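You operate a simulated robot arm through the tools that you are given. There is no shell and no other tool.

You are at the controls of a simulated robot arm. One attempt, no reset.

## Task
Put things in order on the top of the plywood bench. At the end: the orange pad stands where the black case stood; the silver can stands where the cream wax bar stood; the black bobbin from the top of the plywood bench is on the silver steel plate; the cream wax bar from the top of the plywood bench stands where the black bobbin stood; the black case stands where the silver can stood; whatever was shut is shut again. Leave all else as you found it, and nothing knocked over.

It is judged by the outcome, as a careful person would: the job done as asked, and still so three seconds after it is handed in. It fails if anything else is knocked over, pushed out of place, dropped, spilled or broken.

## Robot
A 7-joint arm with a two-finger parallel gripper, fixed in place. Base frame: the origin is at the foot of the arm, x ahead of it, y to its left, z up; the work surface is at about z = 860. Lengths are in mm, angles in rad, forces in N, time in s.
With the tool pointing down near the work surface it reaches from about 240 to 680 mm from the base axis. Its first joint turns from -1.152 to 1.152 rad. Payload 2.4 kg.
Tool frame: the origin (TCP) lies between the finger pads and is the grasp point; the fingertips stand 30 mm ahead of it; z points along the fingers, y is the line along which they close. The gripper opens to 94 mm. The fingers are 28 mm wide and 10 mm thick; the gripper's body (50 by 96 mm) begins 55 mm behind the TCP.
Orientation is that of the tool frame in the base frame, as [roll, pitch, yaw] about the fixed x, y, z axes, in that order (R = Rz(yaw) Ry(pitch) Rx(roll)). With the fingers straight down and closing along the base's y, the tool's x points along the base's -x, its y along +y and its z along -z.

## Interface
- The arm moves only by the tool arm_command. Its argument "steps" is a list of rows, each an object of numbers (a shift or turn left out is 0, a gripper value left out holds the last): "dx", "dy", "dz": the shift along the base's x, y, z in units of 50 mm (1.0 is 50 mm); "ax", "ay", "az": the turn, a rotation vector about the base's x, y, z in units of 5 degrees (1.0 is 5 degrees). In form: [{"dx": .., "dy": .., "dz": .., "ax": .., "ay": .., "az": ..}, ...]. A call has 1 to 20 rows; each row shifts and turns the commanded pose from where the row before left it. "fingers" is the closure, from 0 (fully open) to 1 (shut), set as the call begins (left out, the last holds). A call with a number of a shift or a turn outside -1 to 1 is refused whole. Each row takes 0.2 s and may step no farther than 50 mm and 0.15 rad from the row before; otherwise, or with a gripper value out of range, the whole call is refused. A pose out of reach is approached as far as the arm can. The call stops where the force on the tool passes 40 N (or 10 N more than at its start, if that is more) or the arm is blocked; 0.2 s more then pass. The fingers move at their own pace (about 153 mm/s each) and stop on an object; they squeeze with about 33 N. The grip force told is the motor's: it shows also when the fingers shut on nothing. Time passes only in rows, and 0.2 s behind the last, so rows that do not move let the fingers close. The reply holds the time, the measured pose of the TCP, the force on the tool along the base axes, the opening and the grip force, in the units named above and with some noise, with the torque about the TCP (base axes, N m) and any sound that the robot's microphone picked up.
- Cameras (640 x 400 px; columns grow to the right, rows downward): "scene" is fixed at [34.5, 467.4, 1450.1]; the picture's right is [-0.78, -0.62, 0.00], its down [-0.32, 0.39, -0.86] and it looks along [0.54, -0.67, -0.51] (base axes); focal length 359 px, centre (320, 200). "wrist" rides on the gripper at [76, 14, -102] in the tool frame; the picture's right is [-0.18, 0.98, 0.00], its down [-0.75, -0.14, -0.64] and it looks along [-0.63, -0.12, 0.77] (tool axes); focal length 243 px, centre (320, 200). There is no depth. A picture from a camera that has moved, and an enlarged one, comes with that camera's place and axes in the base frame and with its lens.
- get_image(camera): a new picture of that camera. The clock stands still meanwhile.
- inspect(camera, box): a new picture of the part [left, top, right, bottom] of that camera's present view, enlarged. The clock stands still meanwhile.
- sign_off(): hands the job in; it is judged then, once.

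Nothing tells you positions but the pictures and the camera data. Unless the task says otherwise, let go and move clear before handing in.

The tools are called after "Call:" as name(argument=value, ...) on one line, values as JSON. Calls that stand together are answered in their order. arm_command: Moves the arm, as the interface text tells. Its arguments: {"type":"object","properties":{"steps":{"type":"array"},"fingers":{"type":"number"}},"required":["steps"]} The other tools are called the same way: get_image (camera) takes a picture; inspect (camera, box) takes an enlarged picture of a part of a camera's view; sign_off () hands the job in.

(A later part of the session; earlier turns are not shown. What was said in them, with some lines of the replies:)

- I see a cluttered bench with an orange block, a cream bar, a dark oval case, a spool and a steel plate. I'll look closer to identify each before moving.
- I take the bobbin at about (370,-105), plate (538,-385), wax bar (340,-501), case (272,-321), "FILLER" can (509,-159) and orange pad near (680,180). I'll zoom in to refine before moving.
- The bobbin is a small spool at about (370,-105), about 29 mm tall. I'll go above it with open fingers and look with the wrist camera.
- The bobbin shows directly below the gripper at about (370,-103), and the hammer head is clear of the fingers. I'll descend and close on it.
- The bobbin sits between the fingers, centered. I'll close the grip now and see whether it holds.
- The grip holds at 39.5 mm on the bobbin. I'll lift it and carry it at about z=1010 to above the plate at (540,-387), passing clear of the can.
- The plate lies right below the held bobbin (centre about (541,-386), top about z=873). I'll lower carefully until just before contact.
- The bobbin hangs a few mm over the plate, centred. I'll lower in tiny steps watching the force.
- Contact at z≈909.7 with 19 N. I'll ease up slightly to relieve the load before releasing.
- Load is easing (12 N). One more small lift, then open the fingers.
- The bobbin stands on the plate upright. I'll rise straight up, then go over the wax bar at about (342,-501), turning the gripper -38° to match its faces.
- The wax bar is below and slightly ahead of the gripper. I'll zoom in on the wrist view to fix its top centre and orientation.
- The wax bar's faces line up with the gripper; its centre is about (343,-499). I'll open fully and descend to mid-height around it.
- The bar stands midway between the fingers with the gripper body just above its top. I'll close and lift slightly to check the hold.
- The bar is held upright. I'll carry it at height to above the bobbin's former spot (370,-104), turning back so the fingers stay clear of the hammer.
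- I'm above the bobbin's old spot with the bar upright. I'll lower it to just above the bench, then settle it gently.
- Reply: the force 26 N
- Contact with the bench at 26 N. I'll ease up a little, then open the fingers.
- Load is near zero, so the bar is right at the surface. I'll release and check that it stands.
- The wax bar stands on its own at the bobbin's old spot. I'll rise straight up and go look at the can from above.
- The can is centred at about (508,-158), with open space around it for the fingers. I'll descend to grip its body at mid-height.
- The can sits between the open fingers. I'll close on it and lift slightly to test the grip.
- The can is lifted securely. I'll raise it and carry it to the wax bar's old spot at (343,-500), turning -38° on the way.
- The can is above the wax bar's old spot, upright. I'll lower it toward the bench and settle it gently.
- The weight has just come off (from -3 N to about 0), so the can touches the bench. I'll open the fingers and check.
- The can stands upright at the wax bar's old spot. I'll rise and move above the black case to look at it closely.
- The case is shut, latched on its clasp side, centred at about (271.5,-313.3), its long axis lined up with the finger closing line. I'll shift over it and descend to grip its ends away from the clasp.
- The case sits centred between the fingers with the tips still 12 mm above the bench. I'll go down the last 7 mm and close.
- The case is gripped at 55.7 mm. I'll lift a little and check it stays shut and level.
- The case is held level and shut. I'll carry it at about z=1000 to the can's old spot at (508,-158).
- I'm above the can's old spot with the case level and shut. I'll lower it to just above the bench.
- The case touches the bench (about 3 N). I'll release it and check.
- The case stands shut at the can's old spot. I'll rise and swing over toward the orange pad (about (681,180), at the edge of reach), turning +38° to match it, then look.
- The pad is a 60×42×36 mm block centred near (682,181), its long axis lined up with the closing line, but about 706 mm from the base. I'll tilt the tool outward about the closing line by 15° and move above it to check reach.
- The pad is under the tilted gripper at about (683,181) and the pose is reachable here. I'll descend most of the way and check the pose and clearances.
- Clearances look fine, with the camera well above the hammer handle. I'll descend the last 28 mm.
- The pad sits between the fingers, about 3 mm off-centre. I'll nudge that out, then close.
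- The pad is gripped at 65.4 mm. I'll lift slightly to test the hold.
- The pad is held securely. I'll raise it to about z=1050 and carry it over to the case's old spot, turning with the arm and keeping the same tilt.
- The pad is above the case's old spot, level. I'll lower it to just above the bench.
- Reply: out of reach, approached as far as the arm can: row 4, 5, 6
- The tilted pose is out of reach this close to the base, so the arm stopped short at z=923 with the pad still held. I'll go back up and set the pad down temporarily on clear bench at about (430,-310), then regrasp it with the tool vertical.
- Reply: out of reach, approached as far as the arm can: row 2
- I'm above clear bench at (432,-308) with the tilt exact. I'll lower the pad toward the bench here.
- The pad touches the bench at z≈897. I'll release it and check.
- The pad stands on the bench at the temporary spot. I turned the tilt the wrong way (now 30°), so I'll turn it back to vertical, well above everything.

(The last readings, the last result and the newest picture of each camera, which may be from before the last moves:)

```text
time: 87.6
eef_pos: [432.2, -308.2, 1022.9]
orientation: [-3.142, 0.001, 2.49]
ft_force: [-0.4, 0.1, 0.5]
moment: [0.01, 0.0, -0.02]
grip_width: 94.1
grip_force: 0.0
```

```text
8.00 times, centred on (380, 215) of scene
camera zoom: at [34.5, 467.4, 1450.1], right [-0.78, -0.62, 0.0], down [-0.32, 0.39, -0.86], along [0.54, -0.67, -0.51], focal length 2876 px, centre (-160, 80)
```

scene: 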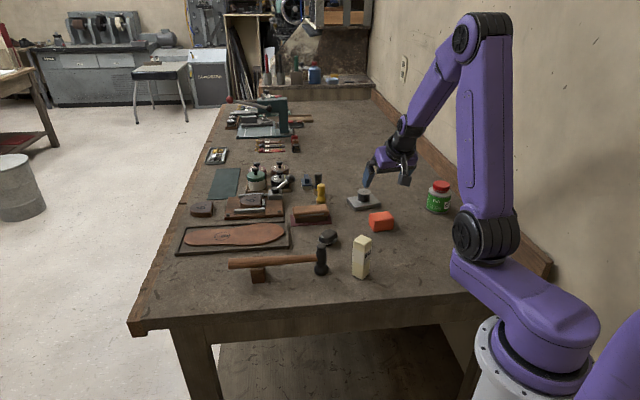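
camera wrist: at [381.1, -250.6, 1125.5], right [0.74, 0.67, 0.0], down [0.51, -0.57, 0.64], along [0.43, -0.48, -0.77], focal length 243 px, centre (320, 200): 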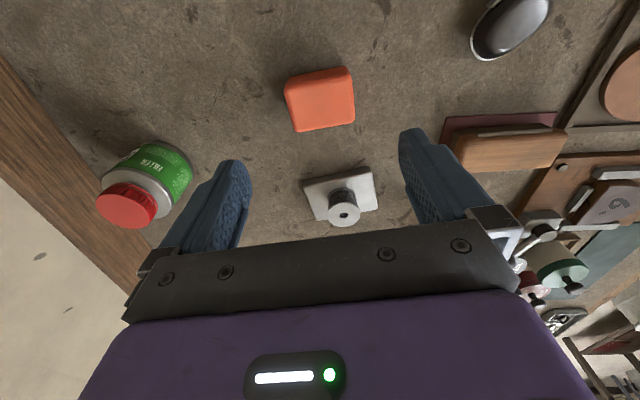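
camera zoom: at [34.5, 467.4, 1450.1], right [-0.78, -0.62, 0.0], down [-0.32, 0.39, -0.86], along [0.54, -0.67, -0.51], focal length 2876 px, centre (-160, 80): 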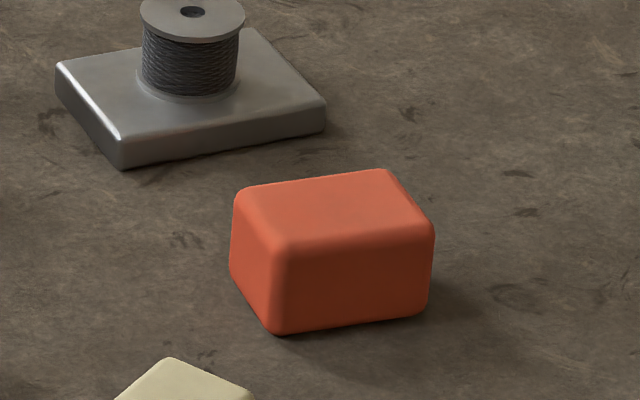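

The pad stands flat at about (433,-307), aligned with the now-vertical gripper. I'll descend and regrasp it.

Call:
arm_command(steps=[{"dx": 0.01, "dy": 0.02, "dz": -0.5}, {"dz": -0.7}, {"dz": -0.7}, {"dz": -0.4}, {"dz": -0.2}, {"dz": -0.05}, {}])

Call:
get_image(camera="wrist")

Call:
inspect(camera="scene", box=[340, 160, 436, 240])

```text
time: 89.2
eef_pos: [434.6, -306.6, 894.7]
orientation: [3.14, 0.001, 2.491]
ft_force: [-0.9, 0.2, -0.8]
moment: [0.02, 0.02, 0.0]
grip_width: 93.9
grip_force: 0.1
```

```text
taken
camera wrist: at [381.8, -249.4, 997.7], right [0.74, 0.67, 0.0], down [0.51, -0.57, 0.64], along [0.43, -0.48, -0.77], focal length 243 px, centre (320, 200)
```

wrist: 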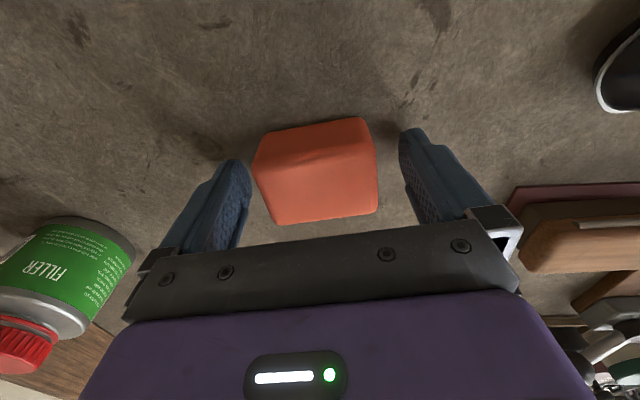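

```text
5.00 times, centred on (388, 200) of scene
camera zoom: at [34.5, 467.4, 1450.1], right [-0.78, -0.62, 0.0], down [-0.32, 0.39, -0.86], along [0.54, -0.67, -0.51], focal length 1797 px, centre (-20, 200)
```

zoom: 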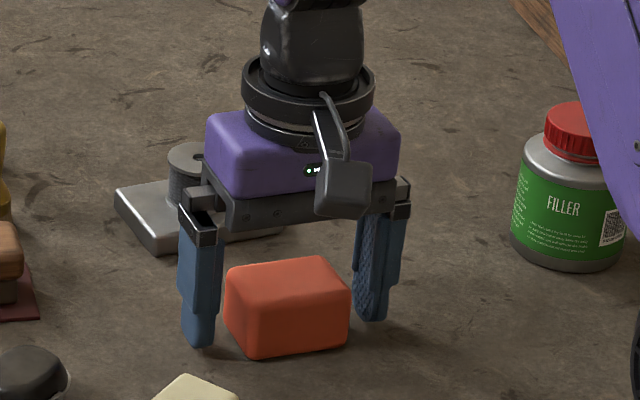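

The pad is between the vertical fingers. I'll close on it and lift to check.

Call:
arm_command(steps=[{}, {}, {}], fingers=1)

Call:
arm_command(steps=[{"dz": 0.05}, {"dz": 0.15}, {"dz": 0.4}, {}])

Call:
get_image(camera="wrist")

Call:
inspect(camera="scene", box=[340, 160, 436, 240])

```text
time: 90.0
eef_pos: [433.5, -308.1, 894.0]
orientation: [3.141, -0.001, 2.492]
ft_force: [-0.5, 0.6, 0.1]
moment: [0.02, 0.03, -0.02]
grip_width: 65.3
grip_force: 33.2
```

```text
time: 91.0
eef_pos: [432.8, -307.3, 925.1]
orientation: [3.141, -0.001, 2.492]
ft_force: [-0.4, 1.4, -0.4]
moment: [0.0, 0.01, 0.01]
grip_width: 65.1
grip_force: 33.0
```

```text
taken
camera wrist: at [381.8, -249.1, 1028.1], right [0.74, 0.67, 0.0], down [0.51, -0.57, 0.64], along [0.43, -0.48, -0.77], focal length 243 px, centre (320, 200)
```

wrist: 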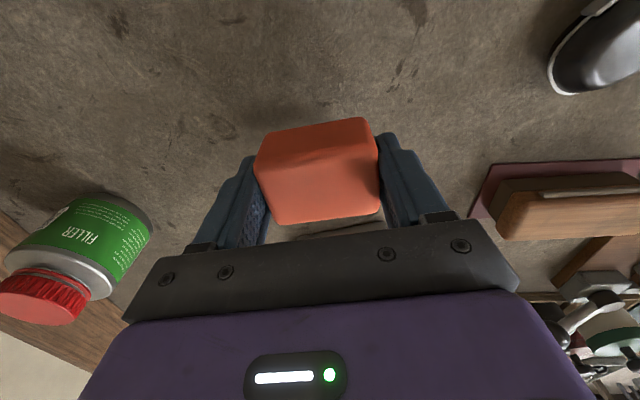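

```text
5.00 times, centred on (388, 200) of scene
camera zoom: at [34.5, 467.4, 1450.1], right [-0.78, -0.62, 0.0], down [-0.32, 0.39, -0.86], along [0.54, -0.67, -0.51], focal length 1797 px, centre (-20, 200)
```

zoom: 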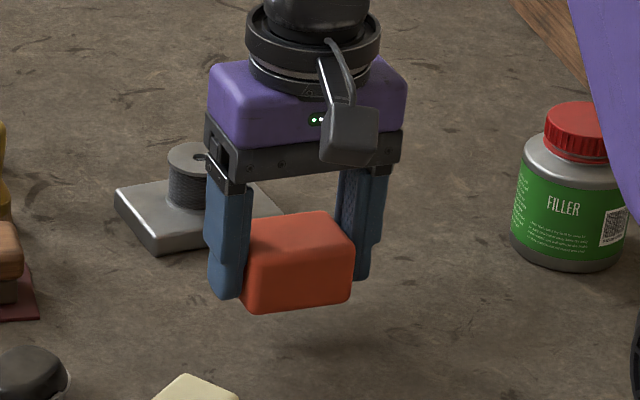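

The pad is lifted cleanly with the tool vertical. I'll carry it to the case's old spot at about (273,-314).

Call:
arm_command(steps=[{"dz": 0.5}, {"dz": 0.5}, {"dx": -0.3, "dy": -0.015}, {"dx": -0.48, "dy": -0.0225}, {"dx": -0.48, "dy": -0.0225}, {"dx": -0.48, "dy": -0.0225}, {"dx": -0.48, "dy": -0.0225}, {"dx": -0.48, "dy": -0.0225}, {"dx": -0.48, "dy": -0.0225}, {}, {}])

Call:
get_image(camera="scene")

```text
time: 93.4
eef_pos: [273.6, -315.9, 975.8]
orientation: [-3.142, 0.001, 2.491]
ft_force: [0.1, -0.8, -0.2]
moment: [-0.01, -0.02, 0.0]
grip_width: 65.0
grip_force: 33.0
```

```text
taken
```

scene: 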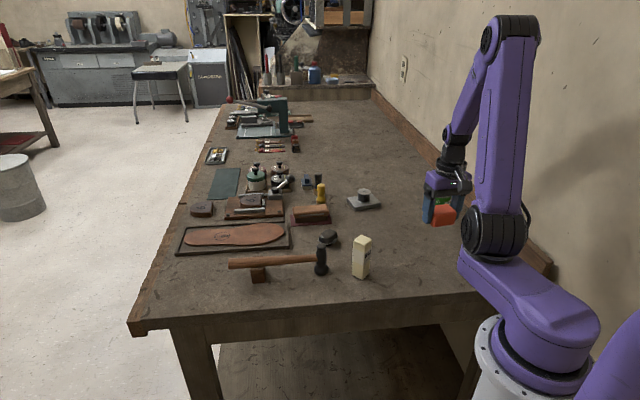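

I'm above the case's old spot with the pad level. I'll lower to just above the bench, then settle it in small steps.

Call:
arm_command(steps=[{"dy": 0.015, "dz": -0.5}, {"dz": -0.6}, {"dz": -0.3}, {"dz": -0.14}, {}])

Call:
arm_command(steps=[{"dz": -0.02}, {"dz": -0.02}, {}])

```text
time: 94.6
eef_pos: [274.0, -315.1, 898.4]
orientation: [-3.141, 0.001, 2.49]
ft_force: [0.0, -0.1, 0.1]
moment: [0.02, 0.0, 0.01]
grip_width: 65.0
grip_force: 32.6
```

```text
time: 95.4
eef_pos: [273.0, -313.5, 896.6]
orientation: [-3.141, 0.0, 2.491]
ft_force: [0.2, 0.1, -0.6]
moment: [0.01, 0.0, 0.0]
grip_width: 65.2
grip_force: 32.7
```

Call:
arm_command(steps=[{"dz": -0.015}, {"dz": -0.015}, {}])

Call:
arm_command(steps=[{"dz": -0.01}, {"dz": -0.01}, {}])

```text
time: 96.2
eef_pos: [273.5, -314.2, 894.4]
orientation: [-3.141, -0.001, 2.49]
ft_force: [0.5, 0.3, 1.7]
moment: [-0.03, 0.01, -0.02]
grip_width: 64.8
grip_force: 32.9
```

```text
time: 97.0
eef_pos: [274.1, -313.7, 894.4]
orientation: [-3.141, 0.003, 2.493]
ft_force: [-1.0, 3.3, 23.8]
moment: [-0.14, 0.25, -0.01]
grip_width: 65.1
grip_force: 32.8
```

Contact at 24 N. I'll ease up 1 mm and release, then look.

Call:
arm_command(steps=[{"dz": 0.02}, {}])

Call:
arm_command(steps=[{}, {}, {}], fingers=0)

Call:
get_image(camera="wrist")

Call:
inspect(camera="scene", box=[390, 180, 486, 256])

```text
time: 97.6
eef_pos: [274.7, -314.8, 894.4]
orientation: [-3.139, 0.003, 2.491]
ft_force: [0.4, -1.1, 9.1]
moment: [-0.16, 0.03, 0.06]
grip_width: 65.1
grip_force: 33.2
```

```text
time: 98.4
eef_pos: [273.9, -314.9, 894.3]
orientation: [3.141, 0.001, 2.49]
ft_force: [0.2, -0.6, -0.6]
moment: [-0.01, 0.0, 0.03]
grip_width: 93.8
grip_force: 0.0
```

```text
taken
camera wrist: at [222.6, -256.1, 997.4], right [0.74, 0.67, 0.0], down [0.51, -0.57, 0.64], along [0.43, -0.48, -0.77], focal length 243 px, centre (320, 200)
```

wrist: 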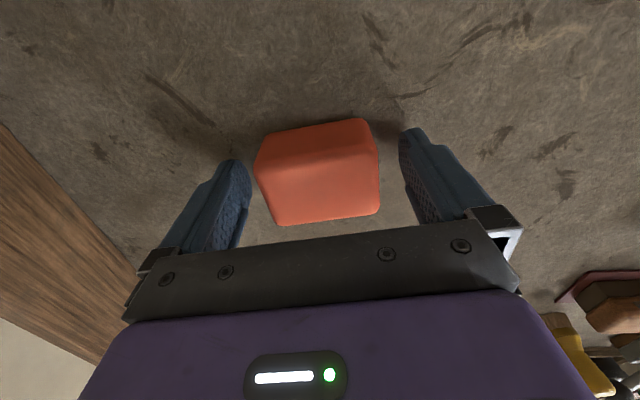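

```text
5.26 times, centred on (438, 218) of scene
camera zoom: at [34.5, 467.4, 1450.1], right [-0.78, -0.62, 0.0], down [-0.32, 0.39, -0.86], along [0.54, -0.67, -0.51], focal length 1892 px, centre (-301, 105)
```

zoom: 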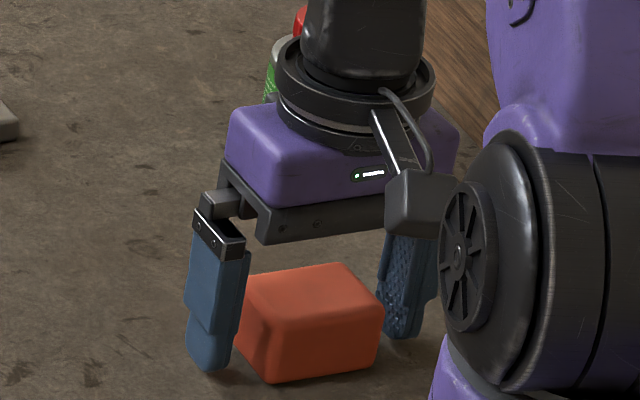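

The pad stands on the case's old spot. I'll rise clear toward the starting pose and inspect everything.

Call:
arm_command(steps=[{"dz": 0.3}, {"dz": 0.6}, {"dz": 0.9}, {"dz": 0.9}, {"dz": 0.9}, {"dz": 0.9, "dx": 0.12, "dy": 0.12, "az": 0.7}, {"dz": 0.8, "dx": 0.18, "dy": 0.18, "az": 0.8}, {"dz": 0.8, "dx": 0.18, "dy": 0.18, "az": 0.8}, {"dx": 0.18, "dy": 0.18, "az": 0.9}, {"dx": 0.18, "dy": 0.18, "az": 0.9}, {"dx": 0.18, "dy": 0.18, "az": 0.9}, {"dx": 0.16, "dy": 0.2, "az": 0.9}, {"az": 0.9}, {"az": 0.68}, {}, {}])

Call:
get_image(camera="scene")

Call:
get_image(camera="wrist")

```text
time: 101.8
eef_pos: [333.2, -253.5, 1199.3]
orientation: [3.141, 0.001, -3.137]
ft_force: [-0.2, 0.0, -1.0]
moment: [-0.02, -0.02, 0.0]
grip_width: 94.1
grip_force: 0.0
```

```text
taken
```

scene: 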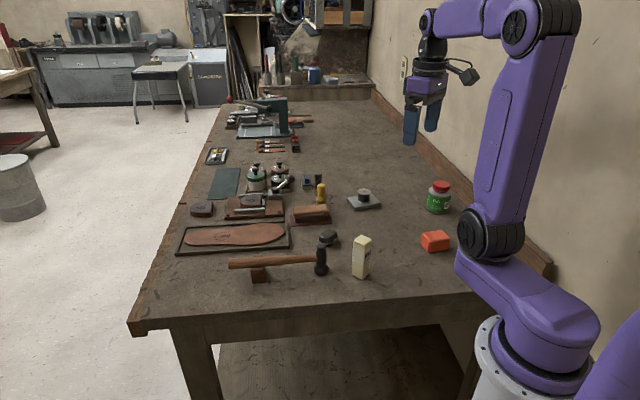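

```text
taken
camera wrist: at [257.2, -238.8, 1302.4], right [0.18, 0.98, 0.0], down [0.75, -0.14, 0.64], along [0.63, -0.12, -0.77], focal length 243 px, centre (320, 200)
```

wrist: 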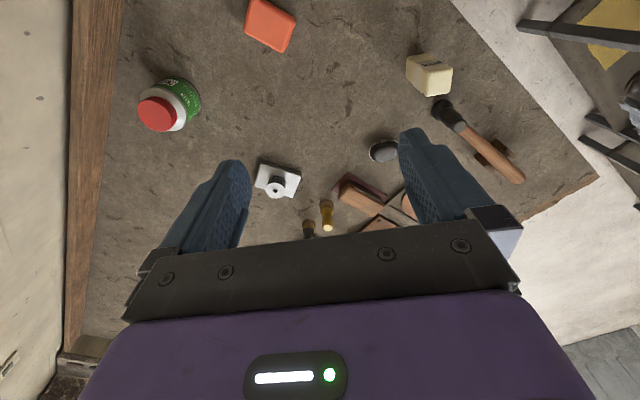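

Call:
inspect(camera="scene", box=[300, 160, 480, 290])

Call:
inspect(camera="scene", box=[308, 220, 356, 250])

Call:
inspect(camera="scene", box=[150, 190, 350, 310])

Call:
inspect(camera="scene", box=[180, 90, 340, 200])

```text
3.08 times, centred on (390, 225) of scene
camera zoom: at [34.5, 467.4, 1450.1], right [-0.78, -0.62, 0.0], down [-0.32, 0.39, -0.86], along [0.54, -0.67, -0.51], focal length 1106 px, centre (105, 123)
```

zoom: 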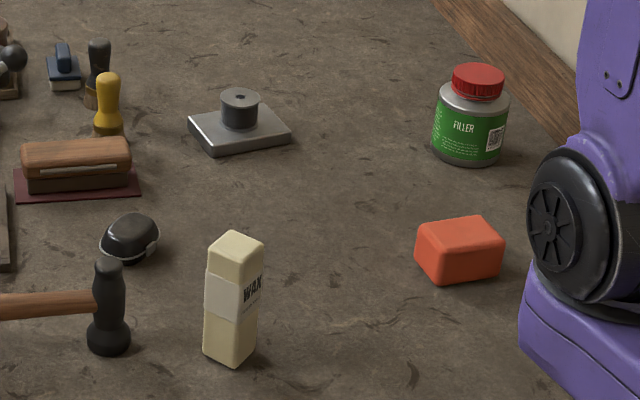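

```text
13.33 times, centred on (332, 235) of scene
camera zoom: at [34.5, 467.4, 1450.1], right [-0.78, -0.62, 0.0], down [-0.32, 0.39, -0.86], along [0.54, -0.67, -0.51], focal length 4793 px, centre (160, -267)
```

zoom: 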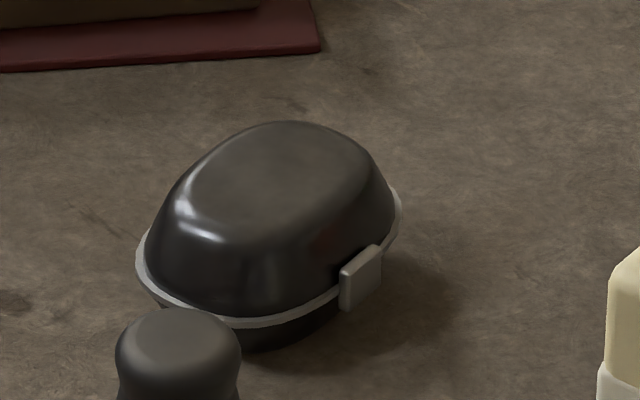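

```text
3.20 times, centred on (250, 250) of scene
camera zoom: at [34.5, 467.4, 1450.1], right [-0.78, -0.62, 0.0], down [-0.32, 0.39, -0.86], along [0.54, -0.67, -0.51], focal length 1150 px, centre (544, 40)
```

zoom: 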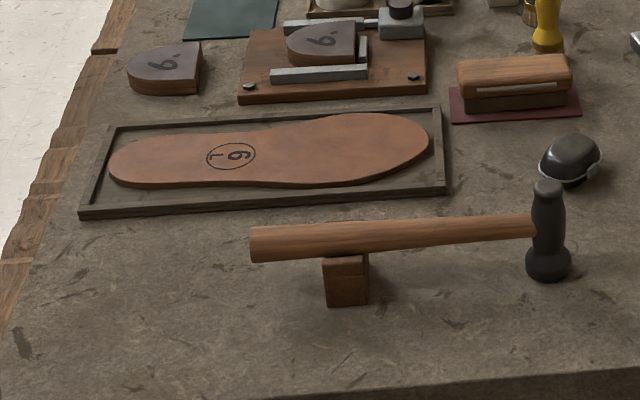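

```text
3.64 times, centred on (260, 145) of scene
camera zoom: at [34.5, 467.4, 1450.1], right [-0.78, -0.62, 0.0], down [-0.32, 0.39, -0.86], along [0.54, -0.67, -0.51], focal length 1307 px, centre (538, 400)
```

zoom: 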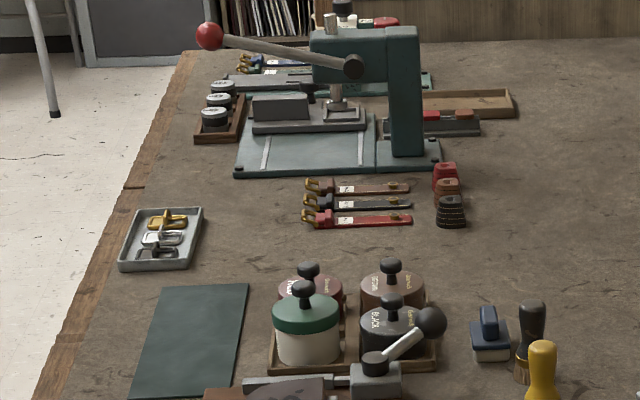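

Everything is in place: the bobbin is on the plate, the wax bar where the bobbin stood, the can where the wax stood, the case (shut) where the can stood, and the pad where the case stood. The rest of the bench looks unchanged and the arm is clear, so I'm handing in.

Call:
sign_off()

```text
The job is handed in.
```

I handed the job in with all five items where you asked. The last pictures show everything upright and the rest of the bench as it was at the start.

| Item | Now at |
|---|---|
| Black bobbin | on the silver steel plate |
| Cream wax bar | where the bobbin stood |
| Silver can (the "FILLER" can) | where the wax bar stood |
| Black case | where the can stood, still shut and latched |
| Orange pad | where the case stood |

- **Accuracy:** I placed each item by the camera views, so expect each to be within a few millimetres of the old spot.
- **Orientation:** The case, the wax bar and the pad are turned from how they first faced, because the task only gave positions.
- **Orange pad:** It needed a tilted grip to pick up, and that grip could not reach the case's spot. I set the pad down briefly on clear bench, gripped it again with the tool vertical, then placed it.

The gripper is open and the arm is back near its starting pose, clear of the bench.
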